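You operate a simulated robot arm through the tools that you are given. There is no shell and no other tool.

Carry out the task below with a simulated robot arm. There is one attempt and no reset: what you move stays moved.

JOB
Clamp the dusty disc, wipe it clean and move it to the grey tray.
Fine: Wipe with the grey pad and put it back. What is to be rubbed or washed off counts as gone when no trace of it is left.

Only the result counts: the job must be done as asked and must still hold three seconds after the hand-in. Knocking over, shifting, dropping, spilling or breaking anything else fails it.

ROBOT AND FRAMES
A 6-joint arm with a two-finger parallel gripper, fixed in place. Base frame: the origin is on the floor under the middle of its stand, x ahead of it, y to its left, z up; the work surface is at about z = 770. Units: mm, degrees, N and s.
With the tool pointing down near the work surface it reaches from about 300 to 740 mm from the base axis. Its first joint turns from -66.0 to 66.0 degrees. Payload 2.45 kg.
Tool frame: the origin (TCP) lies between the finger pads and is the grasp point; the fingertips stand 24 mm ahead of it; z points along the fingers, y is the line along which they close. Largest opening 68 mm; finger width 17, thickness 10; the body of the gripper, 40 by 70 mm, starts 41 mm behind the TCP.
Orientation is that of the tool frame in the base frame, as a unit quaternion [w, x, y, z]. With the fingers straight down and closing along the base's y, the tool's x points along the base's -x, its y along +y and its z along -z.

CONTROLS
- The arm moves only by the tool apply_moves. Its argument "commands" is a list of rows, each a list of 3 entries, a list of its own where there are three numbers: the shift along the tool's x, y, z in m, then the turn, a rotation vector about the tool's x, y, z in degrees, then the gripper command, from -1 (shut) to 1 (fully open), values between in proportion. In form: [[[tx, ty, tz], [ax, ay, az], jaw], ...]. A call has 1 to 20 rows; each row shifts and turns the commanded pose from where the row before left it, along the tool's axes as they then stand. Each row takes 0.2 s and may step no farther than 50 mm and 8.6 degrees from the row before; otherwise, or with a gripper value out of range, the whole call is refused. Where a pose cannot be reached the arm comes as near as it can. A force on the tool above 40 N (or 10 N above the force at the start of the call, whichever is more), or a blocked arm, ends the call early, and 0.2 s more pass. Each finger travels about 108 mm/s and halts on what it meets, pressing with about 33 N; the grip force reading is that of the motor and also rises with nothing between the fingers. The clock runs only during rows and for 0.2 s after the last one: add rows that do not move to give the fingers time. It gives the time, the measured TCP pose, the force on the tool (base axes), the opening and the grip force at its end, in the units of the frame above (readings bear some noise), with the torque about the TCP (base axes, N m) and any sound that the robot's microphone picked up.
- Cameras (640 x 400 px; columns grow to the right, rows downward): "scene" is fixed at [174.4, 421.2, 1459.3]; the picture's right is [-0.68, -0.73, 0.00], its down [-0.44, 0.41, -0.80] and it looks along [0.58, -0.54, -0.60] (base axes); focal length 318 px, centre (320, 200). "wrist" rides on the gripper at [84, 11, -75] in the tool frame; the picture's right is [-0.13, 0.99, 0.00], its down [-0.60, -0.08, -0.79] and it looks along [-0.79, -0.10, 0.61] (tool axes); focal length 251 px, centre (320, 200). There is no depth. A picture from a camera that has moved, and an enlarged one, comes with that camera's place and axes in the base frame and with its lens.
- snapshot(camera): a new picture of that camera. The clock stands still meanwhile.
- enlarge(camera, box): a new picture of the part [left, top, right, bottom] of that camera's present view, enlarged. The clock stands still meanwhile.
- hand_in(): hands the job in; it is judged then, once.

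Nothing tells you positions but the pictures and the camera data. Unless the task says otherwise, let go and move clear before handing in.

The tools are called after "Emit:" as a command line: name --argument value ..., lists and objects as JSON in quotes. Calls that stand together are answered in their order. apply_moves: Moves the arm, as the interface text tells. Its arguments: {"type":"object","properties":{"commands":{"type":"array","items":{"type":"array"}}},"required":["commands"]} The other tools are called the same way: snapshot (camera) takes a picture; enlarge (camera, box) takes an enlarged picture of a part of a camera's view; hand_in () hands the job in.

At the start:

```text
time_s: 0.0
ee_pos: [419.5, 105.1, 1129.4]
tool_rot: [0.0, 0.0, 1.0, 0.001]
force: [-0.6, 0.2, 0.1]
ft_torque: [0.0, -0.02, -0.03]
opening: 68.0
grip_force: 0.0
```

scene: 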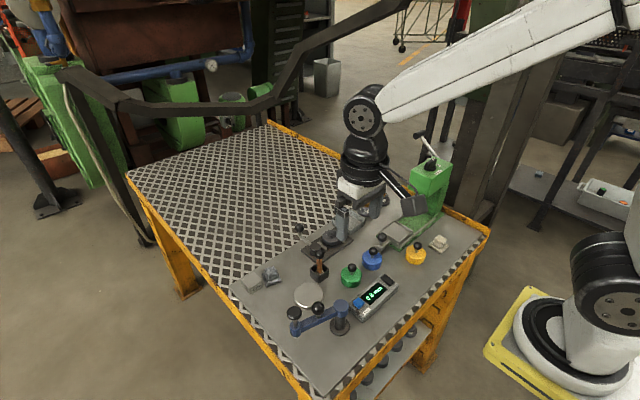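
wrist: 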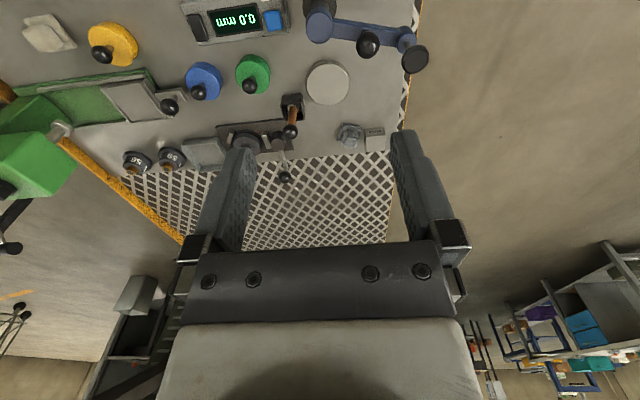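

I see a workbench with several items: colored discs with knobs, a display device, a blue arm, a green press, and small gadgets. I'll enlarge both views to identify the disc, the clamp, the grey pad and the tray.

Emit:
enlarge --camera "scene" --box '[220, 220, 380, 340]'

Emit:
enlarge --camera "scene" --box '[340, 140, 500, 270]'

Emit:
enlarge --camera "wrist" --box '[200, 0, 440, 190]'

Emit:
enlarge --camera "wrist" --box '[0, 0, 220, 200]'

```text
3.33 times, centred on (300, 280) of scene
camera zoom: at [174.4, 421.2, 1459.3], right [-0.68, -0.73, 0.0], down [-0.44, 0.41, -0.8], along [0.58, -0.54, -0.6], focal length 1062 px, centre (387, -67)
```

zoom: 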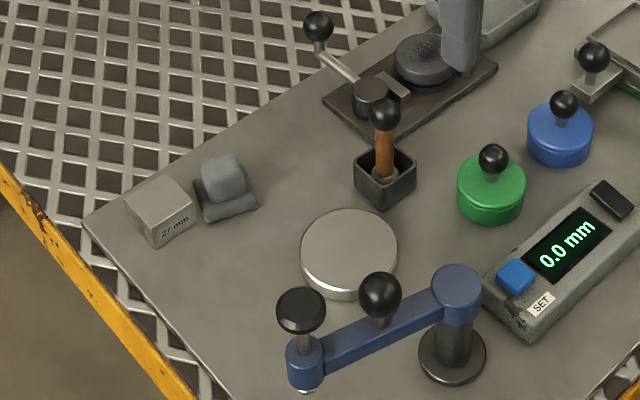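

```text
3.08 times, centred on (420, 205) of scene
camera zoom: at [174.4, 421.2, 1459.3], right [-0.68, -0.73, 0.0], down [-0.44, 0.41, -0.8], along [0.58, -0.54, -0.6], focal length 980 px, centre (12, 185)
```

zoom: 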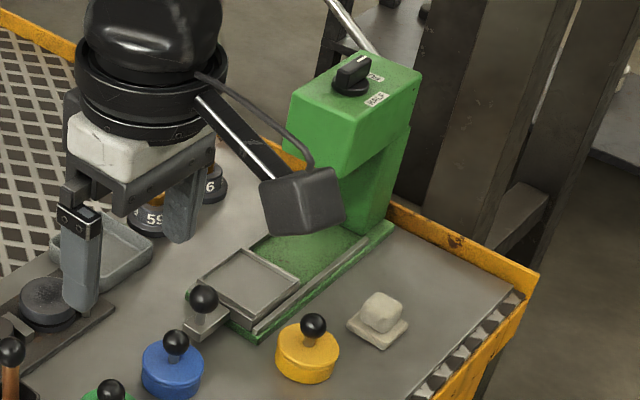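

```text
2.11 times, centred on (320, 95) of wrist
camera zoom: at [336.0, 116.4, 1204.0], right [0.13, 0.99, 0.0], down [0.6, -0.08, 0.79], along [0.79, -0.1, -0.61], focal length 529 px, centre (320, 421)
```

zoom: 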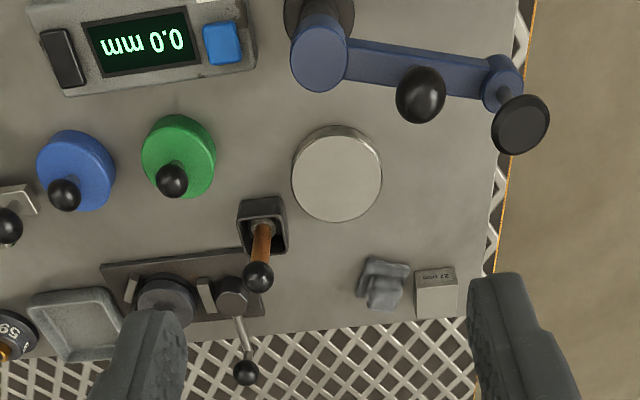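

```text
2.00 times, centred on (110, 100) of wrist
camera zoom: at [336.0, 116.4, 1204.0], right [0.13, 0.99, 0.0], down [0.6, -0.08, 0.79], along [0.79, -0.1, -0.61], focal length 503 px, centre (740, 400)
```

zoom: 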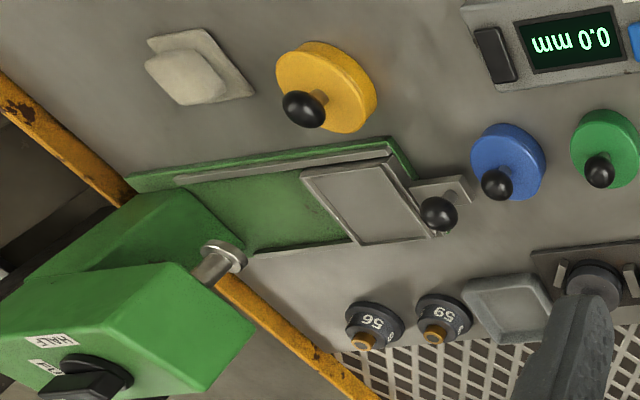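

The dark disc sits in a small lever fixture at about (657, -76), and the small grey tray is next to it. There is a grey pad near the "27 mm" block and a beige pad near the yellow disc. I'll move closer with the wrist camera for a better look.

Emit:
apply_moves --commands '[[[-0.015, -0.028, 0.02], [0, 0, 0], 1], [[-0.015, -0.028, 0.02], [0, 0, 0], 1], [[-0.015, -0.028, 0.02], [0, 0, 0], 1], [[-0.015, -0.028, 0.02], [0, 0, 0], 1], [[-0.015, -0.028, 0.02], [0, 0, 0], 1], [[-0.015, -0.028, 0.02], [0, 0, 0], 1], [[0, 0, 0], [0, 0, 0], 1]]'

Emit:
snapshot --camera "wrist"

Emit:
snapshot --camera "scene"

```text
time_s: 1.6
ee_pos: [511.4, -64.6, 1009.8]
tool_rot: [0.0, 0.0, 1.0, 0.0]
force: [-0.2, 0.2, -0.5]
ft_torque: [0.0, -0.01, 0.03]
opening: 67.8
grip_force: 0.0
```

```text
taken
camera wrist: at [427.5, -52.3, 1084.1], right [0.13, 0.99, 0.0], down [0.6, -0.08, 0.79], along [0.79, -0.1, -0.61], focal length 251 px, centre (320, 200)
```

wrist: 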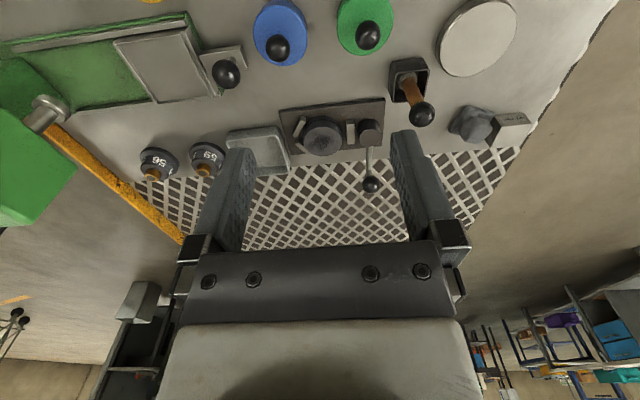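

```text
taken
```

scene: 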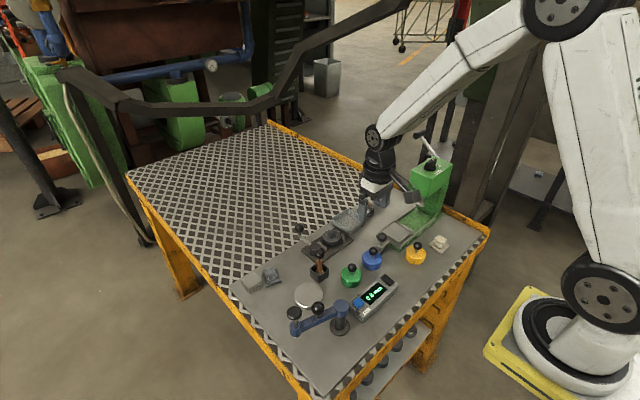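

Emit:
enlarge --camera "wrist" --box '[220, 80, 400, 200]'

Emit:
enlarge --camera "wrist" --box '[380, 40, 560, 160]'

Emit:
enlarge --camera "scene" --box '[280, 200, 390, 280]'

Emit:
enlarge --camera "scene" --box '[235, 250, 335, 320]'

```text
3.33 times, centred on (310, 140) of wrist
camera zoom: at [427.5, -52.3, 1084.1], right [0.13, 0.99, 0.0], down [0.6, -0.08, 0.79], along [0.79, -0.1, -0.61], focal length 838 px, centre (353, 400)
```

zoom: 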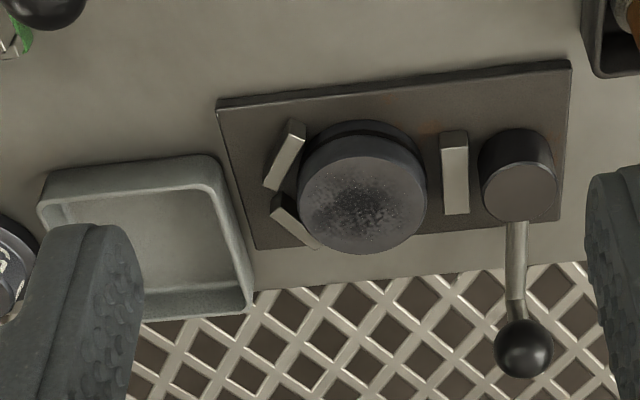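

```text
3.33 times, centred on (470, 100) of wrist
camera zoom: at [427.5, -52.3, 1084.1], right [0.13, 0.99, 0.0], down [0.6, -0.08, 0.79], along [0.79, -0.1, -0.61], focal length 838 px, centre (-180, 533)
```

zoom: 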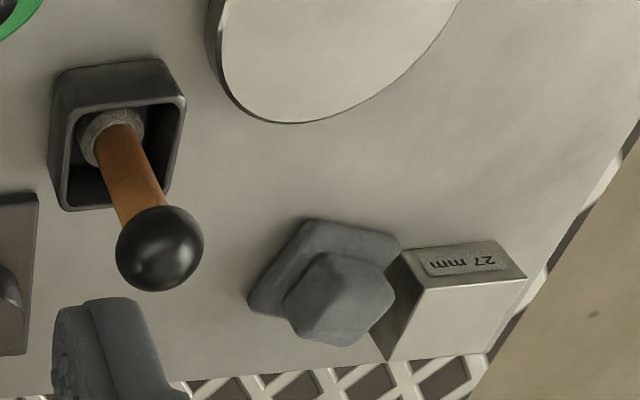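

```text
5.00 times, centred on (335, 240) of scene
camera zoom: at [174.4, 421.2, 1459.3], right [-0.68, -0.73, 0.0], down [-0.44, 0.41, -0.8], along [0.58, -0.54, -0.6], focal length 1592 px, centre (245, 0)
```

zoom: 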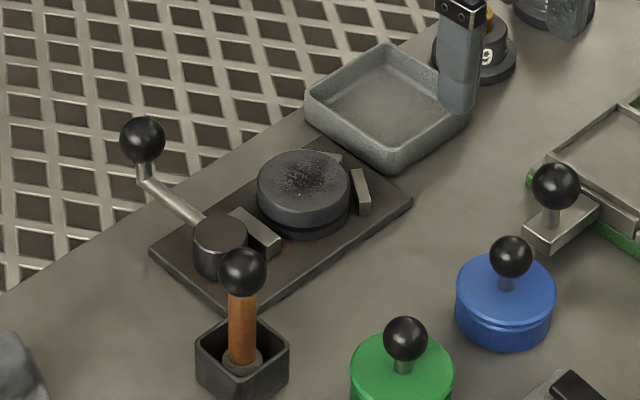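

```text
5.71 times, centred on (285, 285) of scene
camera zoom: at [174.4, 421.2, 1459.3], right [-0.68, -0.73, 0.0], down [-0.44, 0.41, -0.8], along [0.58, -0.54, -0.6], focal length 1820 px, centre (520, -286)
```

zoom: 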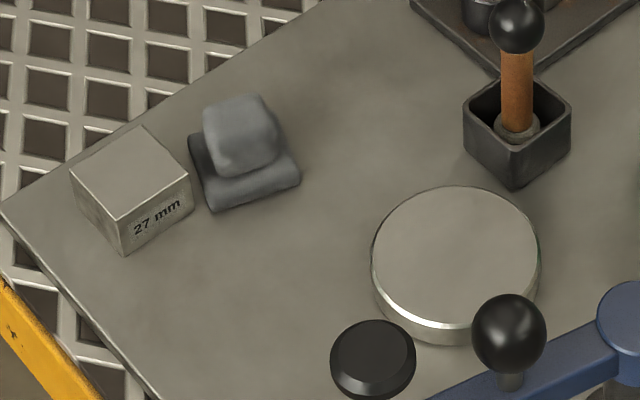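

The dusty disc is at about (658, -78) with its top near z = 799. It sits between a V-stop on the -y side and a sliding jaw driven by a ball lever, with the drum at (660, -13) and the ball at (727, -11, 829). The grey tray is at about (683, -178) and the grey pad at about (670, 135), so I'll go look at the pad up close.

Emit:
apply_moves --commands '[[[-0.008, 0.034, 0.0], [0, 0, 0], 1], [[-0.008, 0.034, 0.01], [0, 0, 0], 1], [[-0.008, 0.034, 0.02], [0, 0, 0], 1], [[-0.008, 0.034, 0.02], [0, 0, 0], 1], [[-0.008, 0.034, 0.02], [0, 0, 0], 1], [[-0.008, 0.034, 0.02], [0, 0, 0], 1], [[0, 0, 0.03], [0, 0, 0], 1], [[0, 0, 0], [0, 0, 0], 1]]'

Emit:
snapshot --camera "wrist"

Emit:
snapshot --camera "scene"

```text
time_s: 3.4
ee_pos: [556.0, 141.3, 889.8]
tool_rot: [0.0, 0.001, 1.0, -0.001]
force: [0.0, -0.6, 0.3]
ft_torque: [-0.01, 0.04, 0.01]
opening: 68.0
grip_force: 0.0
```

```text
taken
camera wrist: at [473.0, 153.0, 963.8], right [0.13, 0.99, 0.0], down [0.6, -0.08, 0.79], along [0.79, -0.1, -0.61], focal length 251 px, centre (320, 200)
```

wrist: 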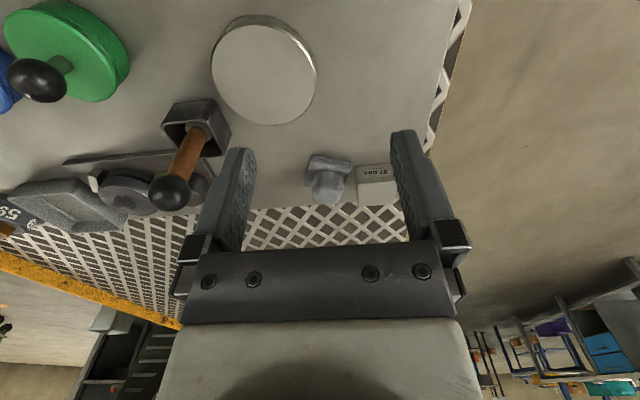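

```text
taken
```

scene: 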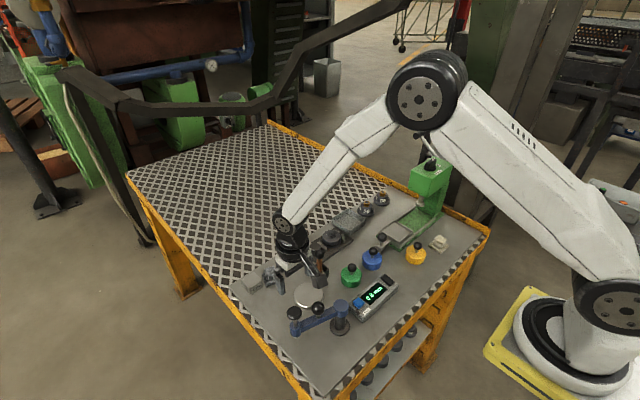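

Emit:
enlarge --camera "wrist" --box '[270, 130, 420, 230]'

Emit:
enlarge --camera "scene" --box '[310, 170, 400, 260]'

```text
4.00 times, centred on (345, 180) of wrist
camera zoom: at [473.0, 153.0, 963.8], right [0.13, 0.99, 0.0], down [0.6, -0.08, 0.79], along [0.79, -0.1, -0.61], focal length 1006 px, centre (220, 280)
```

zoom: 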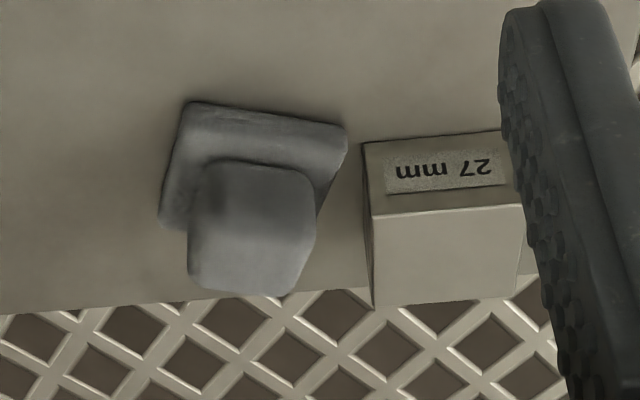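

```text
4.44 times, centred on (355, 215) of scene
camera zoom: at [174.4, 421.3, 1459.3], right [-0.68, -0.73, 0.0], down [-0.44, 0.41, -0.8], along [0.58, -0.54, -0.6], focal length 1416 px, centre (164, 133)
```

zoom: 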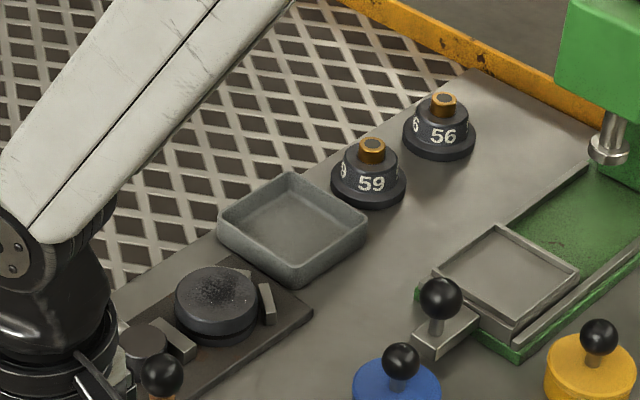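

The pad is a slab of about 42x34 mm centred near (667, 137), turned about 19.5°, with a handle roughly 27 mm wide and its top near z = 812. Next I'll go over the lever ball and look before clamping.

Emit:
apply_moves --commands '[[[0, 0, -0.03], [0, 0, 0], 1], [[-0.0285, -0.0254, 0], [0, 0, 0], 1], [[-0.0285, -0.0254, 0], [0, 0, 0], 1], [[-0.0285, -0.0254, 0], [0, 0, 0], 1], [[-0.0285, -0.0254, 0], [0, 0, 0], 1], [[-0.0285, -0.0254, 0], [0, 0, 0], 1], [[-0.0285, -0.0254, 0], [0, 0, 0], 1], [[0, 0, 0], [0, 0, 0], 1], [[0, 0, 0], [0, 0, 0], 1]]'

Emit:
snapshot --camera "wrist"

Emit:
snapshot --camera "scene"

```text
time_s: 5.4
ee_pos: [726.4, -12.3, 919.4]
tool_rot: [0.001, 0.0, 1.0, 0.0]
force: [-0.4, 0.1, 0.5]
ft_torque: [-0.03, -0.01, 0.01]
opening: 68.0
grip_force: 0.1
```

```text
taken
camera wrist: at [642.9, -0.5, 993.5], right [0.13, 0.99, 0.0], down [0.6, -0.08, 0.79], along [0.79, -0.1, -0.61], focal length 251 px, centre (320, 200)
```

wrist: 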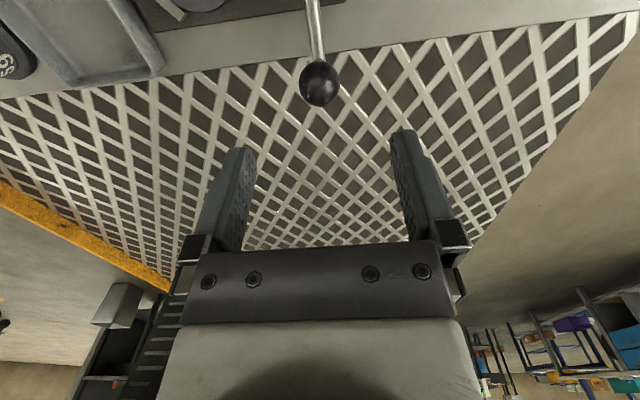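

```text
taken
```

scene: 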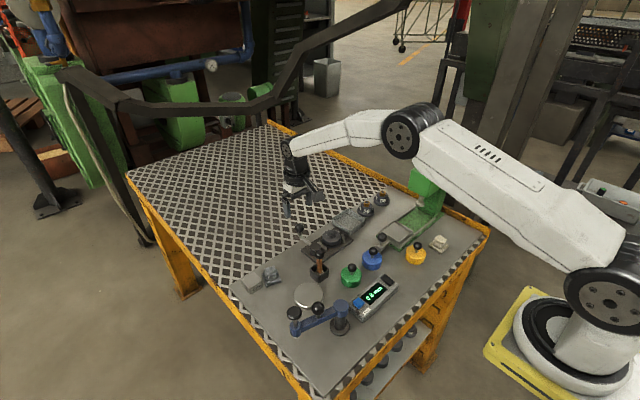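

The ball sits directly under the gripper at about (727.5, -12, 829). I'll descend around it with a narrowed opening.

Emit:
apply_moves --commands '[[[0, 0, 0.03], [0, 0, 0], 0.3], [[0, 0, 0.03], [0, 0, 0], 0.3], [[0, 0, 0.02], [0, 0, 0], 0.3], [[0, 0, 0], [0, 0, 0], 0.3]]'

Emit:
snapshot --camera "wrist"

Emit:
enlarge --camera "scene" --box '[270, 190, 370, 270]'

```text
time_s: 6.4
ee_pos: [728.1, -11.9, 838.6]
tool_rot: [0.001, 0.0, 1.0, 0.0]
force: [-0.1, -0.5, -0.1]
ft_torque: [-0.01, -0.02, -0.04]
opening: 44.3
grip_force: 0.1
```

```text
taken
camera wrist: at [644.5, -0.3, 913.3], right [0.13, 0.99, 0.0], down [0.6, -0.08, 0.79], along [0.79, -0.1, -0.61], focal length 251 px, centre (320, 200)
```

wrist: 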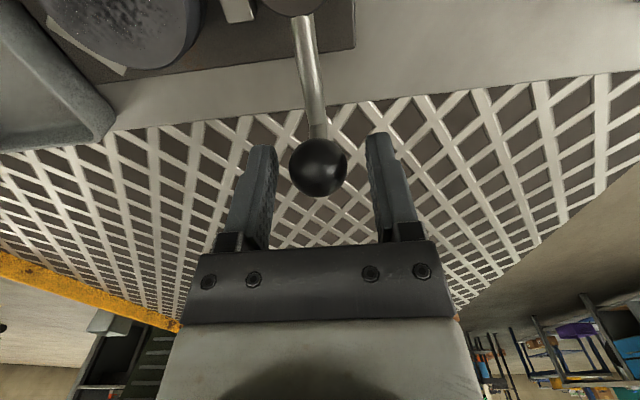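

```text
5.00 times, centred on (320, 230) of scene
camera zoom: at [174.4, 421.2, 1459.3], right [-0.68, -0.73, 0.0], down [-0.44, 0.41, -0.8], along [0.58, -0.54, -0.6], focal length 1592 px, centre (320, 50)
```

zoom: 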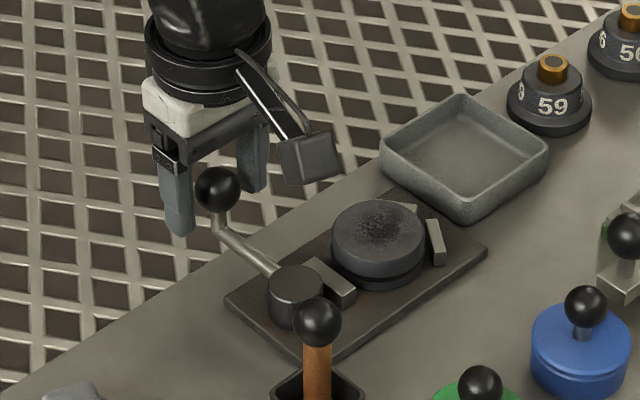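

The ball is centred between the fingers. I'll close to a loose cage and try swinging the lever a little toward +y along its arc, watching the forces and the jaw.

Emit:
apply_moves --commands '[[[0, 0, 0], [0, 0, 0], -0.13], [[0.00037, 0.00706, 0], [0, 0, -6], -0.13], [[0.00037, 0.00706, 0], [0, 0, -6], -0.13], [[0.00037, 0.00706, 0], [0, 0, -6], -0.13]]'

Emit:
snapshot --camera "wrist"

Emit:
enlarge --camera "scene" --box '[270, 190, 370, 270]'

```text
time_s: 7.4
ee_pos: [724.6, 8.4, 838.6]
tool_rot: [0.0, -0.157, 0.988, 0.0]
force: [0.1, -0.5, -0.2]
ft_torque: [0.0, 0.02, -0.02]
opening: 29.7
grip_force: 0.3
```

```text
taken
camera wrist: at [642.6, -5.2, 913.6], right [-0.19, 0.98, 0.0], down [0.6, 0.11, 0.79], along [0.78, 0.15, -0.61], focal length 251 px, centre (320, 200)
```

wrist: 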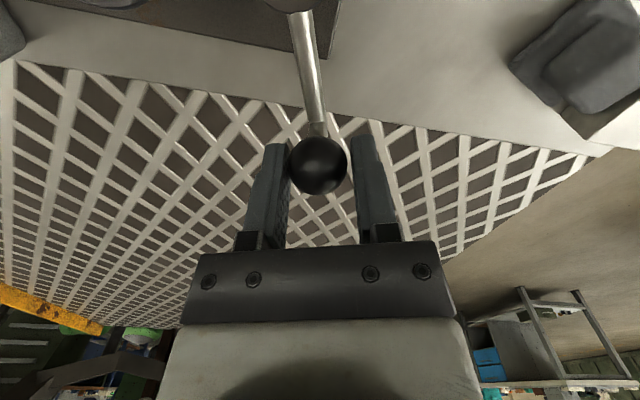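

```text
5.00 times, centred on (320, 230) of scene
camera zoom: at [174.4, 421.2, 1459.3], right [-0.68, -0.73, 0.0], down [-0.44, 0.41, -0.8], along [0.58, -0.54, -0.6], focal length 1592 px, centre (320, 50)
```

zoom: 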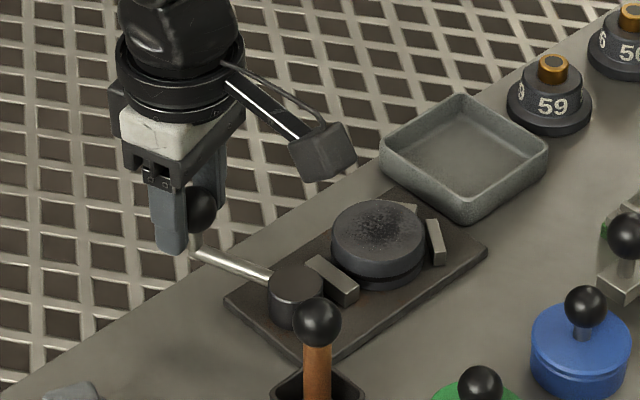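

The lever swings freely that way, and the jaw seems to be moving toward the disc. I'll continue along the arc.

Emit:
apply_moves --commands '[[[0.00037, 0.00706, 0], [0, 0, -6], -0.13], [[0.00037, 0.00706, 0], [0, 0, -6], -0.13], [[0.00037, 0.00706, 0], [0, 0, -6], -0.13], [[0.00037, 0.00706, 0], [0, 0, -6], -0.13], [[0.00037, 0.00706, 0], [0, 0, -6], -0.13]]'

Emit:
snapshot --camera "wrist"

Emit:
enlarge --camera "scene" --box '[295, 210, 365, 266]'

```text
time_s: 8.6
ee_pos: [707.1, 38.7, 839.6]
tool_rot: [0.0, -0.408, 0.913, 0.0]
force: [0.9, 0.0, -0.2]
ft_torque: [0.01, 0.01, -0.01]
opening: 29.7
grip_force: 0.0
```

```text
taken
camera wrist: at [643.1, -15.6, 913.7], right [-0.65, 0.76, 0.0], down [0.46, 0.4, 0.79], along [0.6, 0.52, -0.61], focal length 251 px, centre (320, 200)
```

wrist: 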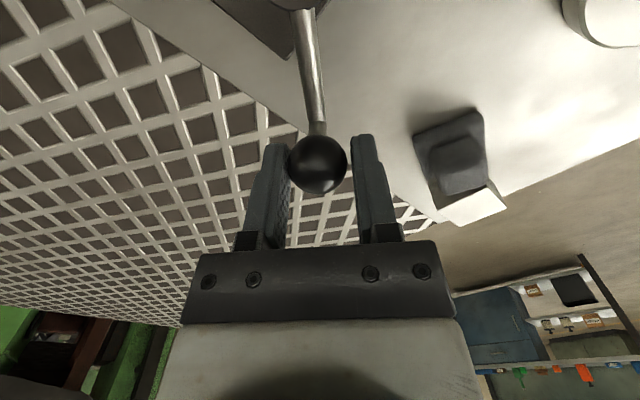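

```text
7.14 times, centred on (330, 238) of scene
camera zoom: at [174.4, 421.2, 1459.3], right [-0.68, -0.73, 0.0], down [-0.44, 0.41, -0.8], along [0.58, -0.54, -0.6], focal length 2275 px, centre (249, -71)
```

zoom: 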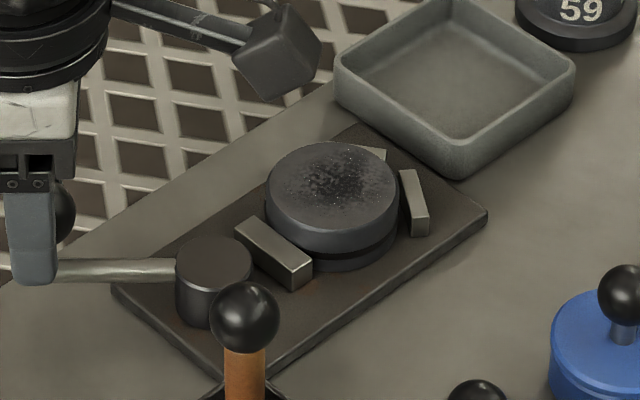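

The jaw is clearly closing on the disc. I'll keep swinging the lever and watch for resistance.

Emit:
apply_moves --commands '[[[0.00037, 0.00706, 0], [0, 0, -6], -0.13], [[0.00037, 0.00706, 0], [0, 0, -6], -0.13], [[0.00037, 0.00706, 0], [0, 0, -6], -0.13], [[0.00037, 0.00706, 0], [0, 0, -6], -0.13]]'

Emit:
snapshot --camera "wrist"

Emit:
enlarge --camera "scene" --box '[295, 210, 365, 266]'

```text
time_s: 9.6
ee_pos: [681.0, 53.2, 839.5]
tool_rot: [-0.001, -0.588, 0.809, -0.001]
force: [0.1, 0.6, 0.3]
ft_torque: [0.03, 0.02, 0.0]
opening: 29.7
grip_force: 0.1
```

```text
taken
camera wrist: at [645.0, -22.5, 914.2], right [-0.9, 0.43, 0.0], down [0.26, 0.55, 0.79], along [0.34, 0.72, -0.61], focal length 251 px, centre (320, 200)
```

wrist: 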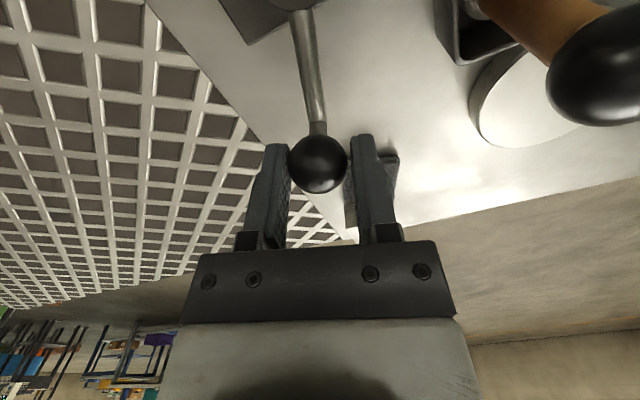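

```text
7.14 times, centred on (330, 238) of scene
camera zoom: at [174.4, 421.2, 1459.3], right [-0.68, -0.73, 0.0], down [-0.44, 0.41, -0.8], along [0.58, -0.54, -0.6], focal length 2275 px, centre (249, -71)
```

zoom: 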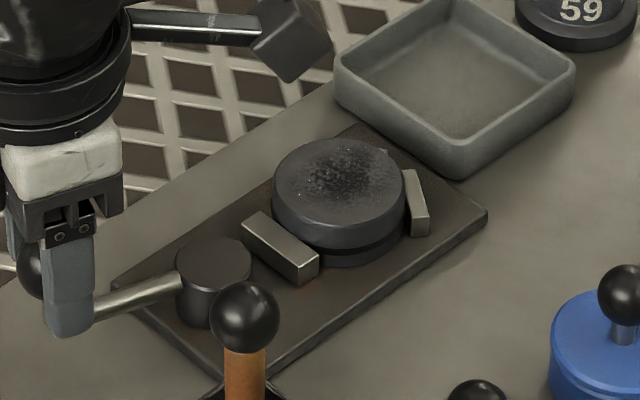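

The jaw now touches the disc and has started pushing it toward the V-stop; the lever is at about 72°. I'll continue in smaller bites and read the force.

Emit:
apply_moves --commands '[[[0.00037, 0.00706, 0], [0, 0, -6], -0.13], [[0.00037, 0.00706, 0], [0, 0, -6], -0.13]]'

Emit:
enlarge --camera "scene" --box '[295, 210, 365, 266]'

Emit:
snapshot --camera "wrist"

```text
time_s: 10.2
ee_pos: [667.3, 56.1, 840.2]
tool_rot: [0.001, -0.67, 0.742, -0.002]
force: [5.6, -2.3, -1.1]
ft_torque: [-0.03, -0.09, -0.05]
opening: 34.8
grip_force: 2.7
```

```text
7.14 times, centred on (330, 238) of scene
camera zoom: at [174.6, 421.2, 1459.3], right [-0.68, -0.73, 0.0], down [-0.44, 0.41, -0.8], along [0.58, -0.54, -0.6], focal length 2275 px, centre (249, -71)
```

zoom: 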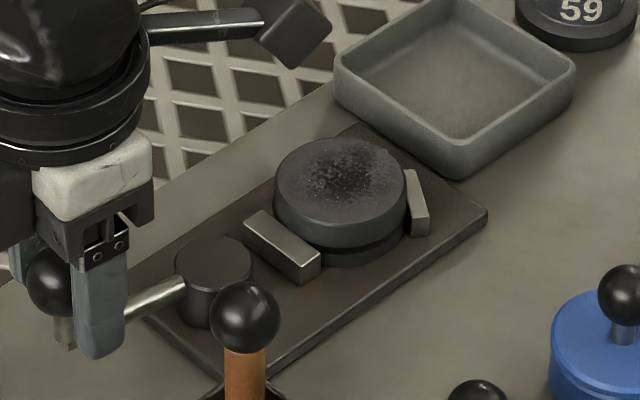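

```text
taken
camera wrist: at [649.0, -26.2, 914.3], right [-0.97, 0.23, 0.0], down [0.14, 0.59, 0.79], along [0.19, 0.77, -0.61], focal length 251 px, centre (320, 200)
```

wrist: 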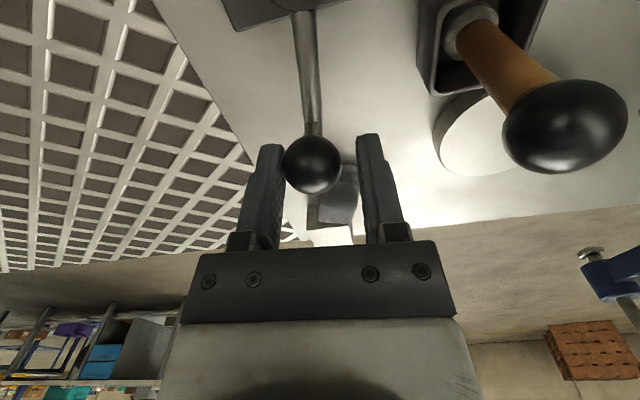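

The lever is now meeting resistance: the fingers gave by 5 mm, so the disc is seated against the V. I'll grip the ball firmly and push further for a tight clamp.

Emit:
apply_moves --commands '[[[0, 0, 0], [0, 0, 0], -1], [[0, 0, 0], [0, 0, 0], -1]]'

Emit:
snapshot --camera "wrist"

Emit:
enlarge --camera "scene" --box '[295, 210, 365, 266]'

```text
time_s: 10.8
ee_pos: [670.6, 55.2, 840.5]
tool_rot: [0.004, -0.669, 0.743, -0.004]
force: [29.9, -4.2, -6.5]
ft_torque: [0.01, -0.28, 0.3]
opening: 27.1
grip_force: 41.8
```

```text
taken
camera wrist: at [651.1, -26.1, 914.8], right [-0.97, 0.23, -0.01], down [0.13, 0.59, 0.8], along [0.19, 0.77, -0.61], focal length 251 px, centre (320, 200)
```

wrist: 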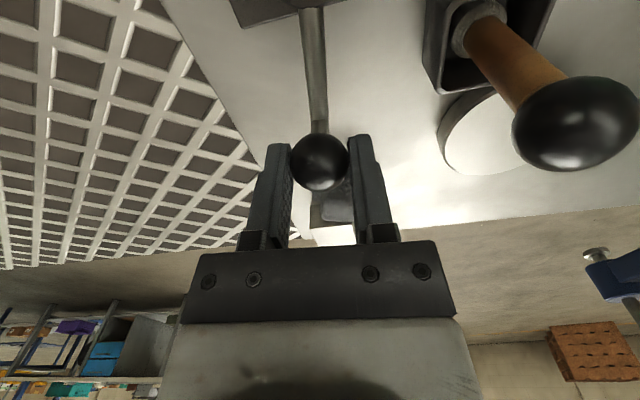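

```text
7.14 times, centred on (330, 238) of scene
camera zoom: at [175.3, 421.1, 1459.2], right [-0.68, -0.73, 0.0], down [-0.44, 0.41, -0.8], along [0.58, -0.54, -0.6], focal length 2275 px, centre (249, -71)
```

zoom: 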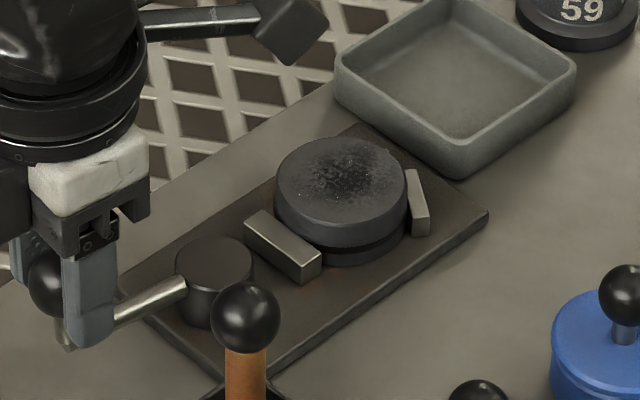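

The lever now resists with about 30 N at roughly 81°. I'll release to a wide opening to see whether the lever holds by itself.

Emit:
apply_moves --commands '[[[0, 0, 0], [0, 0, 0], 0.5], [[0, 0, 0], [0, 0, 0], 0.5], [[0, 0, 0], [0, 0, 0], 0.5]]'

Emit:
snapshot --camera "wrist"

Emit:
enlarge --camera "scene" --box '[295, 210, 365, 266]'

```text
time_s: 11.6
ee_pos: [667.3, 56.2, 838.9]
tool_rot: [0.0, -0.669, 0.743, 0.0]
force: [0.0, 0.1, 0.6]
ft_torque: [0.03, 0.05, 0.01]
opening: 50.9
grip_force: 0.0
```

```text
taken
camera wrist: at [647.7, -25.9, 913.5], right [-0.97, 0.23, 0.0], down [0.14, 0.59, 0.79], along [0.18, 0.77, -0.61], focal length 251 px, centre (320, 200)
```

wrist: 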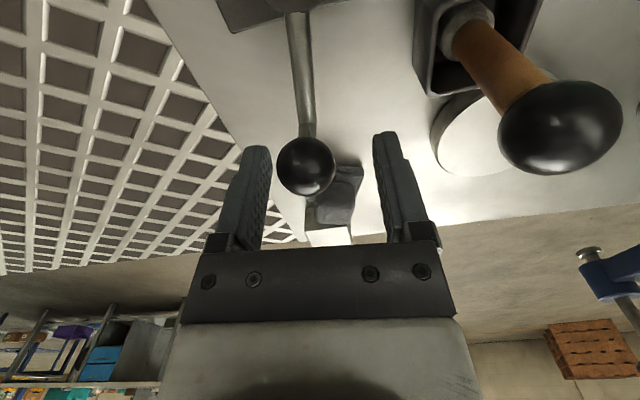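

```text
7.14 times, centred on (330, 238) of scene
camera zoom: at [174.4, 421.2, 1459.3], right [-0.68, -0.73, 0.0], down [-0.44, 0.41, -0.8], along [0.58, -0.54, -0.6], focal length 2275 px, centre (249, -71)
```

zoom: 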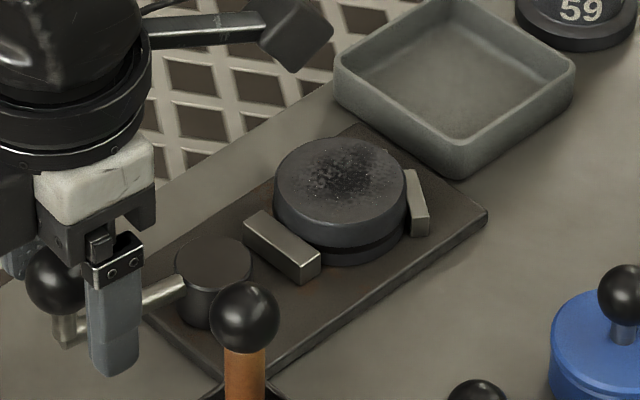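

The lever stays put at about 79–80° after release, with the jaw pressed against the disc and the disc against the V. I'll lift off and look closely at the clamp and the pad.

Emit:
apply_moves --commands '[[[0, 0, -0.03], [0, 0, 0], 0.5], [[0, 0, -0.03], [0, 0, 0], 0.5], [[0, 0, -0.03], [0, 0, 0], 0.5], [[0, 0.0, 0], [0, 0, 6.8], 0.5], [[0, 0, 0], [0, 0, 6.9], 0.5], [[0, 0, 0], [0, 0, 0], 0.5]]'

Emit:
snapshot --camera "wrist"

Emit:
enlarge --camera "scene" --box '[300, 215, 360, 263]'

```text
time_s: 13.0
ee_pos: [669.1, 54.3, 930.5]
tool_rot: [0.0, -0.575, 0.818, 0.0]
force: [-0.5, -0.7, 0.1]
ft_torque: [0.04, -0.03, 0.05]
opening: 51.0
grip_force: 0.0
```

```text
taken
camera wrist: at [630.1, -19.6, 1004.3], right [-0.89, 0.46, 0.0], down [0.28, 0.54, 0.79], along [0.36, 0.71, -0.61], focal length 251 px, centre (320, 200)
```

wrist: 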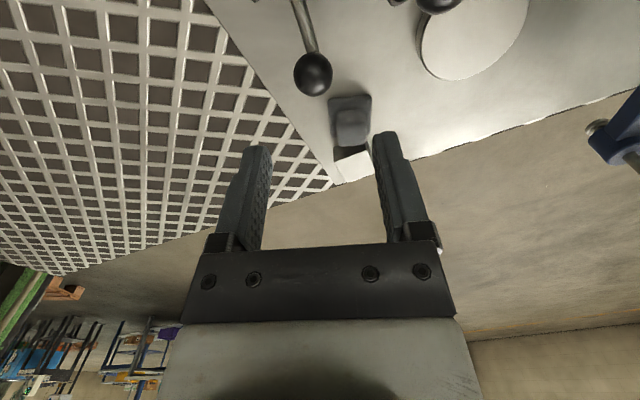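

```text
8.33 times, centred on (330, 239) of scene
camera zoom: at [174.4, 421.2, 1459.3], right [-0.68, -0.73, 0.0], down [-0.44, 0.41, -0.8], along [0.58, -0.54, -0.6], focal length 2654 px, centre (237, -125)
```

zoom: 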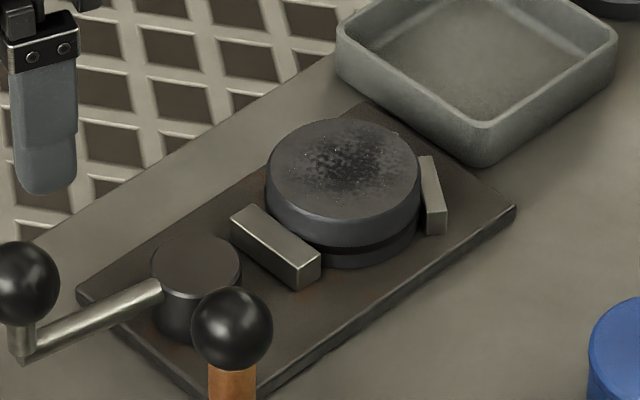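

The disc is held between the jaw and the V-stop. Now I'll zoom on the pad from this orientation to refine its position before grasping.

Emit:
enlarge --camera "wrist" --box '[300, 70, 400, 190]'

Emit:
enlarge --camera "scene" --box '[240, 255, 300, 303]'

```text
3.33 times, centred on (350, 130) of wrist
camera zoom: at [630.1, -19.6, 1004.3], right [-0.89, 0.46, 0.0], down [0.28, 0.54, 0.79], along [0.36, 0.71, -0.61], focal length 838 px, centre (220, 433)
```

zoom: 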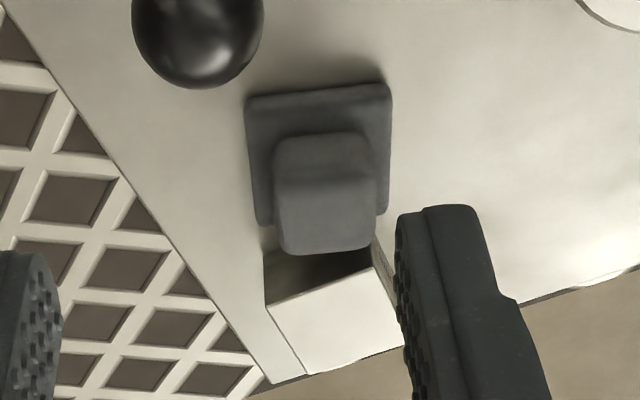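

```text
8.33 times, centred on (270, 279) of scene
camera zoom: at [174.4, 421.2, 1459.3], right [-0.68, -0.73, 0.0], down [-0.44, 0.41, -0.8], along [0.58, -0.54, -0.6], focal length 2654 px, centre (737, -458)
```

zoom: 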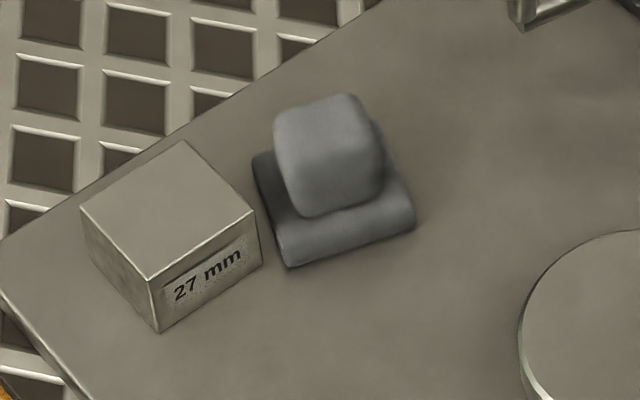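

The pad slab is about 42x40 mm centred near (673, 136), turned 20°. The handle is about 27 mm wide and its top is more likely near z = 801. I'll move above it and come down part way.

Emit:
apply_moves --commands '[[[-0.0392, 0.01175, 0], [0, 0, 0], 0.6], [[-0.0392, 0.01175, 0], [0, 0, 0], 0.6], [[0, 0, 0.035], [0, 0, 0], 0.6], [[0, 0, 0.035], [0, 0, 0], 0.6], [[0, 0, 0], [0, 0, 0], 0.6]]'

Emit:
snapshot --camera "wrist"

Emit:
enlarge --camera "scene" --box '[240, 220, 330, 300]'

```text
time_s: 14.2
ee_pos: [668.8, 135.7, 858.1]
tool_rot: [0.0, -0.576, 0.818, 0.0]
force: [0.4, 0.1, -0.9]
ft_torque: [-0.05, -0.01, 0.0]
opening: 54.7
grip_force: 0.0
```

```text
taken
camera wrist: at [631.7, 60.9, 933.0], right [-0.89, 0.46, 0.0], down [0.28, 0.54, 0.79], along [0.36, 0.71, -0.61], focal length 251 px, centre (320, 200)
```

wrist: 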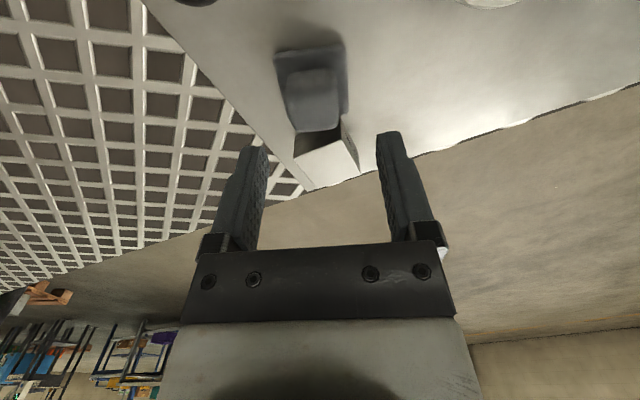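

```text
5.00 times, centred on (285, 260) of scene
camera zoom: at [174.4, 421.2, 1459.3], right [-0.68, -0.73, 0.0], down [-0.44, 0.41, -0.8], along [0.58, -0.54, -0.6], focal length 1592 px, centre (495, -100)
```

zoom: 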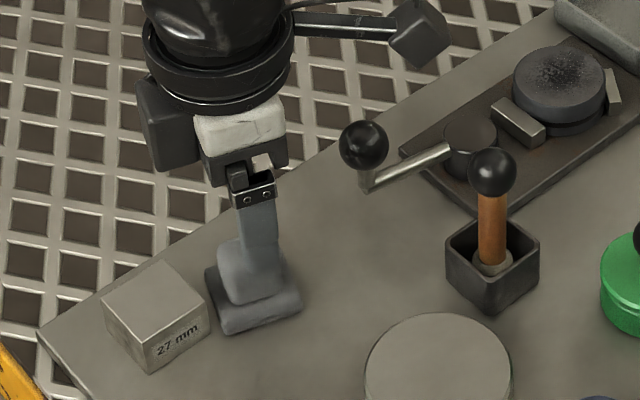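

Emit:
enlarge --camera "wrist" --box '[250, 20, 390, 150]'

```text
3.08 times, centred on (320, 85) of wrist
camera zoom: at [631.7, 60.9, 933.0], right [-0.89, 0.46, 0.0], down [0.28, 0.54, 0.79], along [0.36, 0.71, -0.61], focal length 774 px, centre (320, 554)
```

zoom: 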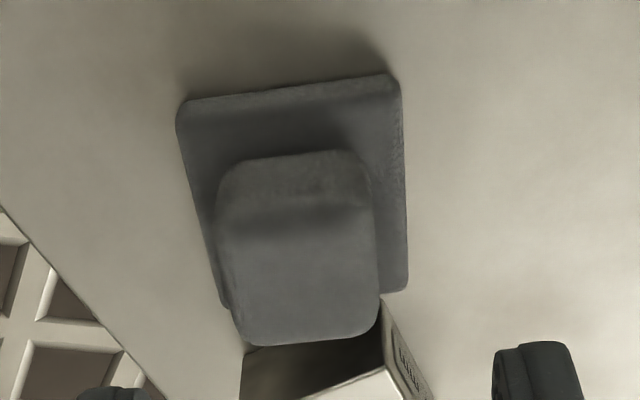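

The pad centre is at (673.5, 135), turned about -21°, so I'll nudge the alignment and go down to grip height slowly.

Emit:
apply_moves --commands '[[[-0.0009, -0.0047, 0], [0, 0, 1.2], 0.6], [[0, 0, 0.02], [0, 0, 0], 0.6], [[0, 0, 0.02], [0, 0, 0], 0.6], [[0, 0, 0.006], [0, 0, 0], 0.6], [[0, 0, 0.003], [0, 0, 0], 0.6], [[0, 0, 0], [0, 0, 0], 0.6]]'

Emit:
snapshot --camera "wrist"

Emit:
enlarge --camera "scene" --box '[240, 240, 320, 300]'

```text
time_s: 15.6
ee_pos: [675.8, 135.4, 811.0]
tool_rot: [0.001, -0.567, 0.823, 0.0]
force: [-0.4, -0.2, -0.3]
ft_torque: [0.0, -0.01, -0.01]
opening: 54.3
grip_force: 0.1
```

```text
taken
camera wrist: at [636.7, 61.9, 884.7], right [-0.88, 0.47, 0.0], down [0.29, 0.54, 0.79], along [0.38, 0.7, -0.61], focal length 251 px, centre (320, 200)
```

wrist: 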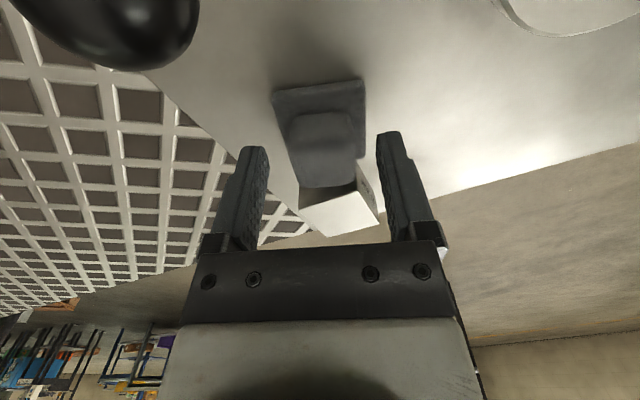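

```text
6.67 times, centred on (280, 270) of scene
camera zoom: at [174.4, 421.2, 1459.3], right [-0.68, -0.73, 0.0], down [-0.44, 0.41, -0.8], along [0.58, -0.54, -0.6], focal length 2123 px, centre (587, -267)
```

zoom: 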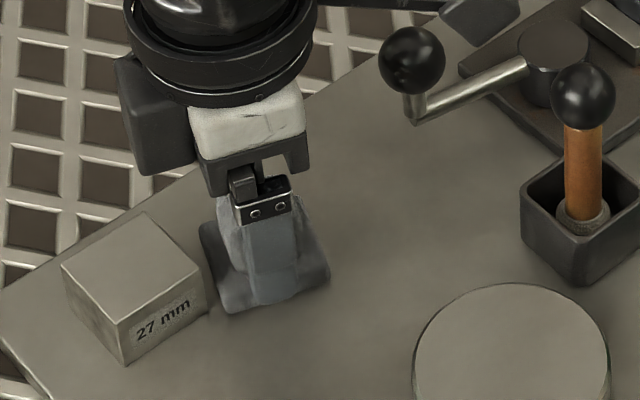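

The handle is centred between the fingers with no contact yet. I'll go down slightly more and close on it.

Emit:
apply_moves --commands '[[[0, 0, 0.003], [0, 0, 0], 0.6], [[0, 0, 0], [0, 0, 0], 0.6]]'

Emit:
apply_moves --commands '[[[0, 0, 0], [0, 0, 0], 0.0], [[0, 0, 0], [0, 0, 0], -0.15], [[0, 0, 0], [0, 0, 0], -1], [[0, 0, 0], [0, 0, 0], -1]]'

Emit:
snapshot --camera "wrist"

Emit:
enlarge --camera "scene" --box '[240, 240, 320, 300]'

```text
time_s: 16.2
ee_pos: [676.2, 136.1, 807.3]
tool_rot: [0.0, -0.567, 0.824, -0.001]
force: [-0.8, 0.5, 0.0]
ft_torque: [-0.01, 0.0, 0.01]
opening: 54.3
grip_force: 0.0
```

```text
time_s: 17.2
ee_pos: [676.8, 136.2, 806.8]
tool_rot: [0.001, -0.567, 0.824, 0.0]
force: [-0.1, 0.2, -0.1]
ft_torque: [0.0, 0.02, 0.01]
opening: 29.3
grip_force: 33.1
```

```text
taken
camera wrist: at [636.7, 62.1, 881.6], right [-0.88, 0.47, 0.0], down [0.29, 0.54, 0.79], along [0.38, 0.7, -0.61], focal length 251 px, centre (320, 200)
```

wrist: 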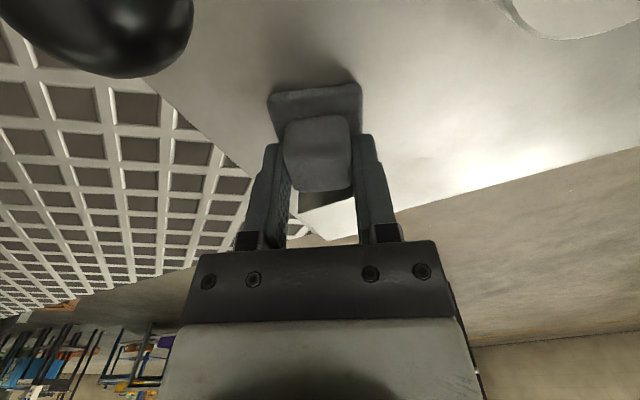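

```text
6.67 times, centred on (280, 270) of scene
camera zoom: at [174.4, 421.2, 1459.3], right [-0.68, -0.73, 0.0], down [-0.44, 0.41, -0.8], along [0.58, -0.54, -0.6], focal length 2123 px, centre (587, -267)
```

zoom: 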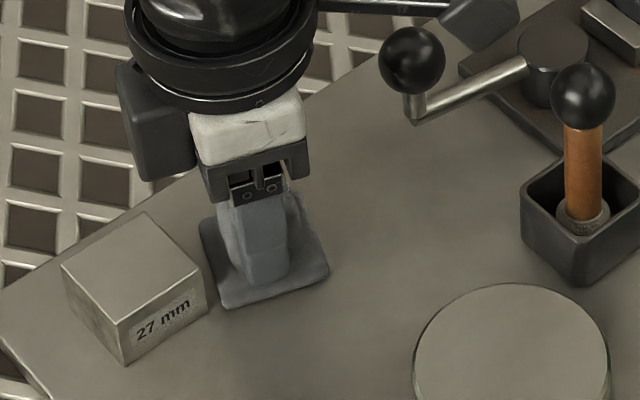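

The handle is gripped at 29.3 mm. I'll lift the pad straight up, clear of the lever ball and brush, and check.

Emit:
apply_moves --commands '[[[0, 0, -0.01], [0, 0, 0], -1], [[0, 0, -0.02], [0, 0, 0], -1], [[0, 0, -0.035], [0, 0, 0], -1], [[0, 0, -0.035], [0, 0, 0], -1], [[0, 0, 0], [0, 0, 0], -1]]'

Emit:
snapshot --camera "wrist"

Emit:
enlarge --camera "scene" --box '[230, 200, 370, 300]'

```text
time_s: 18.4
ee_pos: [675.1, 136.0, 907.1]
tool_rot: [0.0, -0.567, 0.824, -0.001]
force: [0.7, 0.3, -1.1]
ft_torque: [0.01, -0.01, 0.02]
opening: 29.3
grip_force: 33.2
```

```text
taken
camera wrist: at [635.5, 62.6, 981.9], right [-0.88, 0.47, 0.0], down [0.29, 0.54, 0.79], along [0.38, 0.7, -0.61], focal length 251 px, centre (320, 200)
```

wrist: 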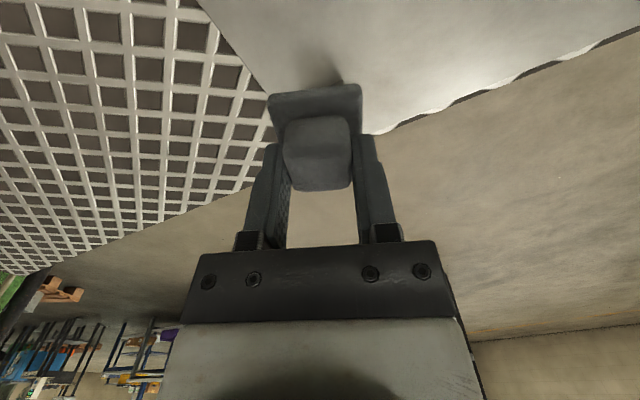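

```text
4.00 times, centred on (300, 250) of scene
camera zoom: at [174.4, 421.2, 1459.3], right [-0.68, -0.73, 0.0], down [-0.44, 0.41, -0.8], along [0.58, -0.54, -0.6], focal length 1274 px, centre (400, 0)
```

zoom: 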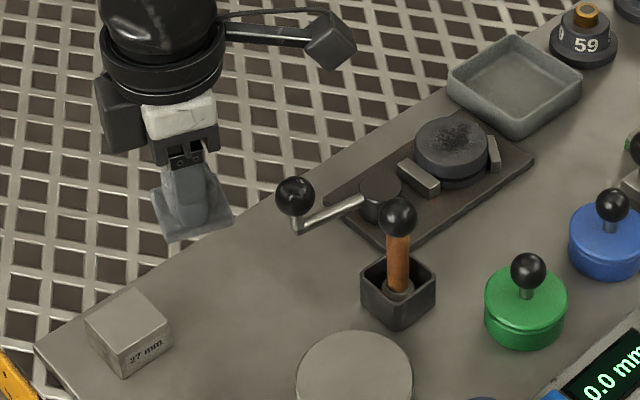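

The pad is held securely. I'll carry it over the lever at this height to above the clamped disc at about (658, -83).

Emit:
apply_moves --commands '[[[0.0421, -0.0125, 0], [0, 0, 0], -1], [[0.0421, -0.0125, 0], [0, 0, 0], -1], [[0.0421, -0.0125, 0], [0, 0, 0], -1], [[0.0421, -0.0125, 0], [0, 0, 0], -1], [[0.0421, -0.0125, 0], [0, 0, 0], -1], [[0, 0, 0], [0, 0, 0], -1], [[0, 0, 0], [0, 0, 0], -1]]'

Emit:
snapshot --camera "wrist"

Emit:
enlarge --camera "scene" --box '[270, 180, 390, 270]'

```text
time_s: 20.0
ee_pos: [658.3, -82.5, 906.9]
tool_rot: [0.001, -0.567, 0.824, 0.0]
force: [-0.5, -0.1, -0.7]
ft_torque: [0.01, 0.02, 0.02]
opening: 29.3
grip_force: 33.6
```

```text
taken
camera wrist: at [618.9, -156.2, 980.8], right [-0.88, 0.47, 0.0], down [0.29, 0.54, 0.79], along [0.38, 0.7, -0.61], focal length 251 px, centre (320, 200)
```

wrist: 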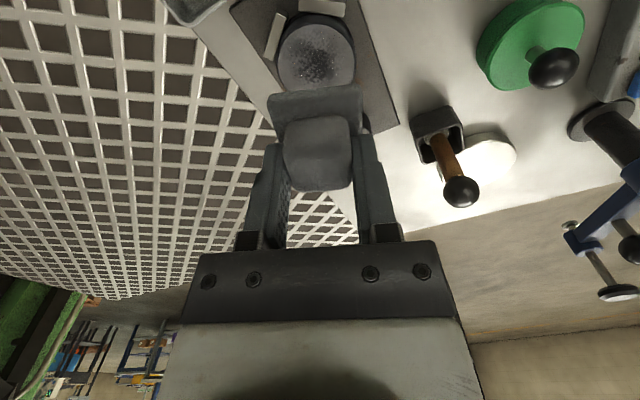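

```text
4.44 times, centred on (330, 225) of scene
camera zoom: at [174.4, 421.2, 1459.3], right [-0.68, -0.73, 0.0], down [-0.44, 0.41, -0.8], along [0.58, -0.54, -0.6], focal length 1416 px, centre (276, 89)
```

zoom: 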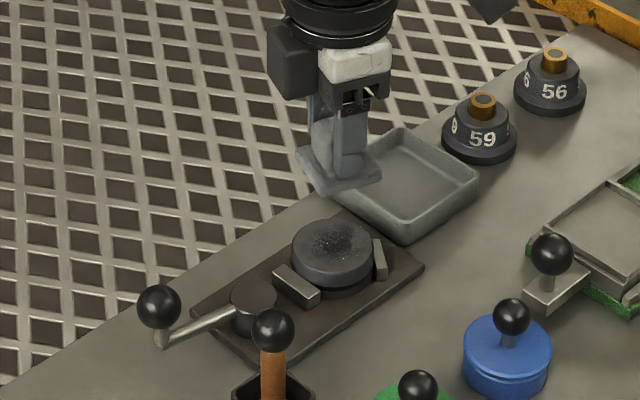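

Emit:
enlarge --camera "wrist" --box '[220, 0, 420, 130]'

```text
3.08 times, centred on (320, 65) of wrist
camera zoom: at [618.9, -156.2, 980.8], right [-0.88, 0.47, 0.0], down [0.29, 0.54, 0.79], along [0.38, 0.7, -0.61], focal length 774 px, centre (320, 615)
```

zoom: 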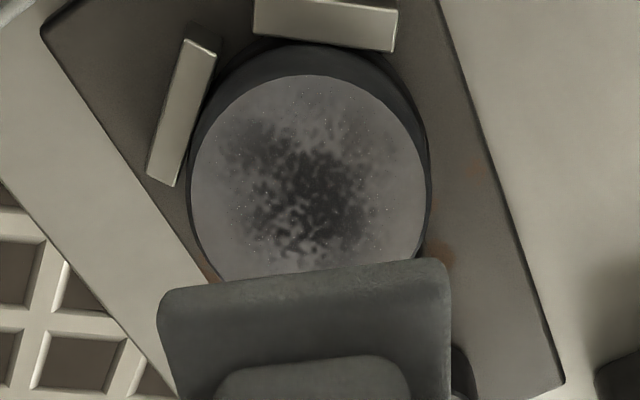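

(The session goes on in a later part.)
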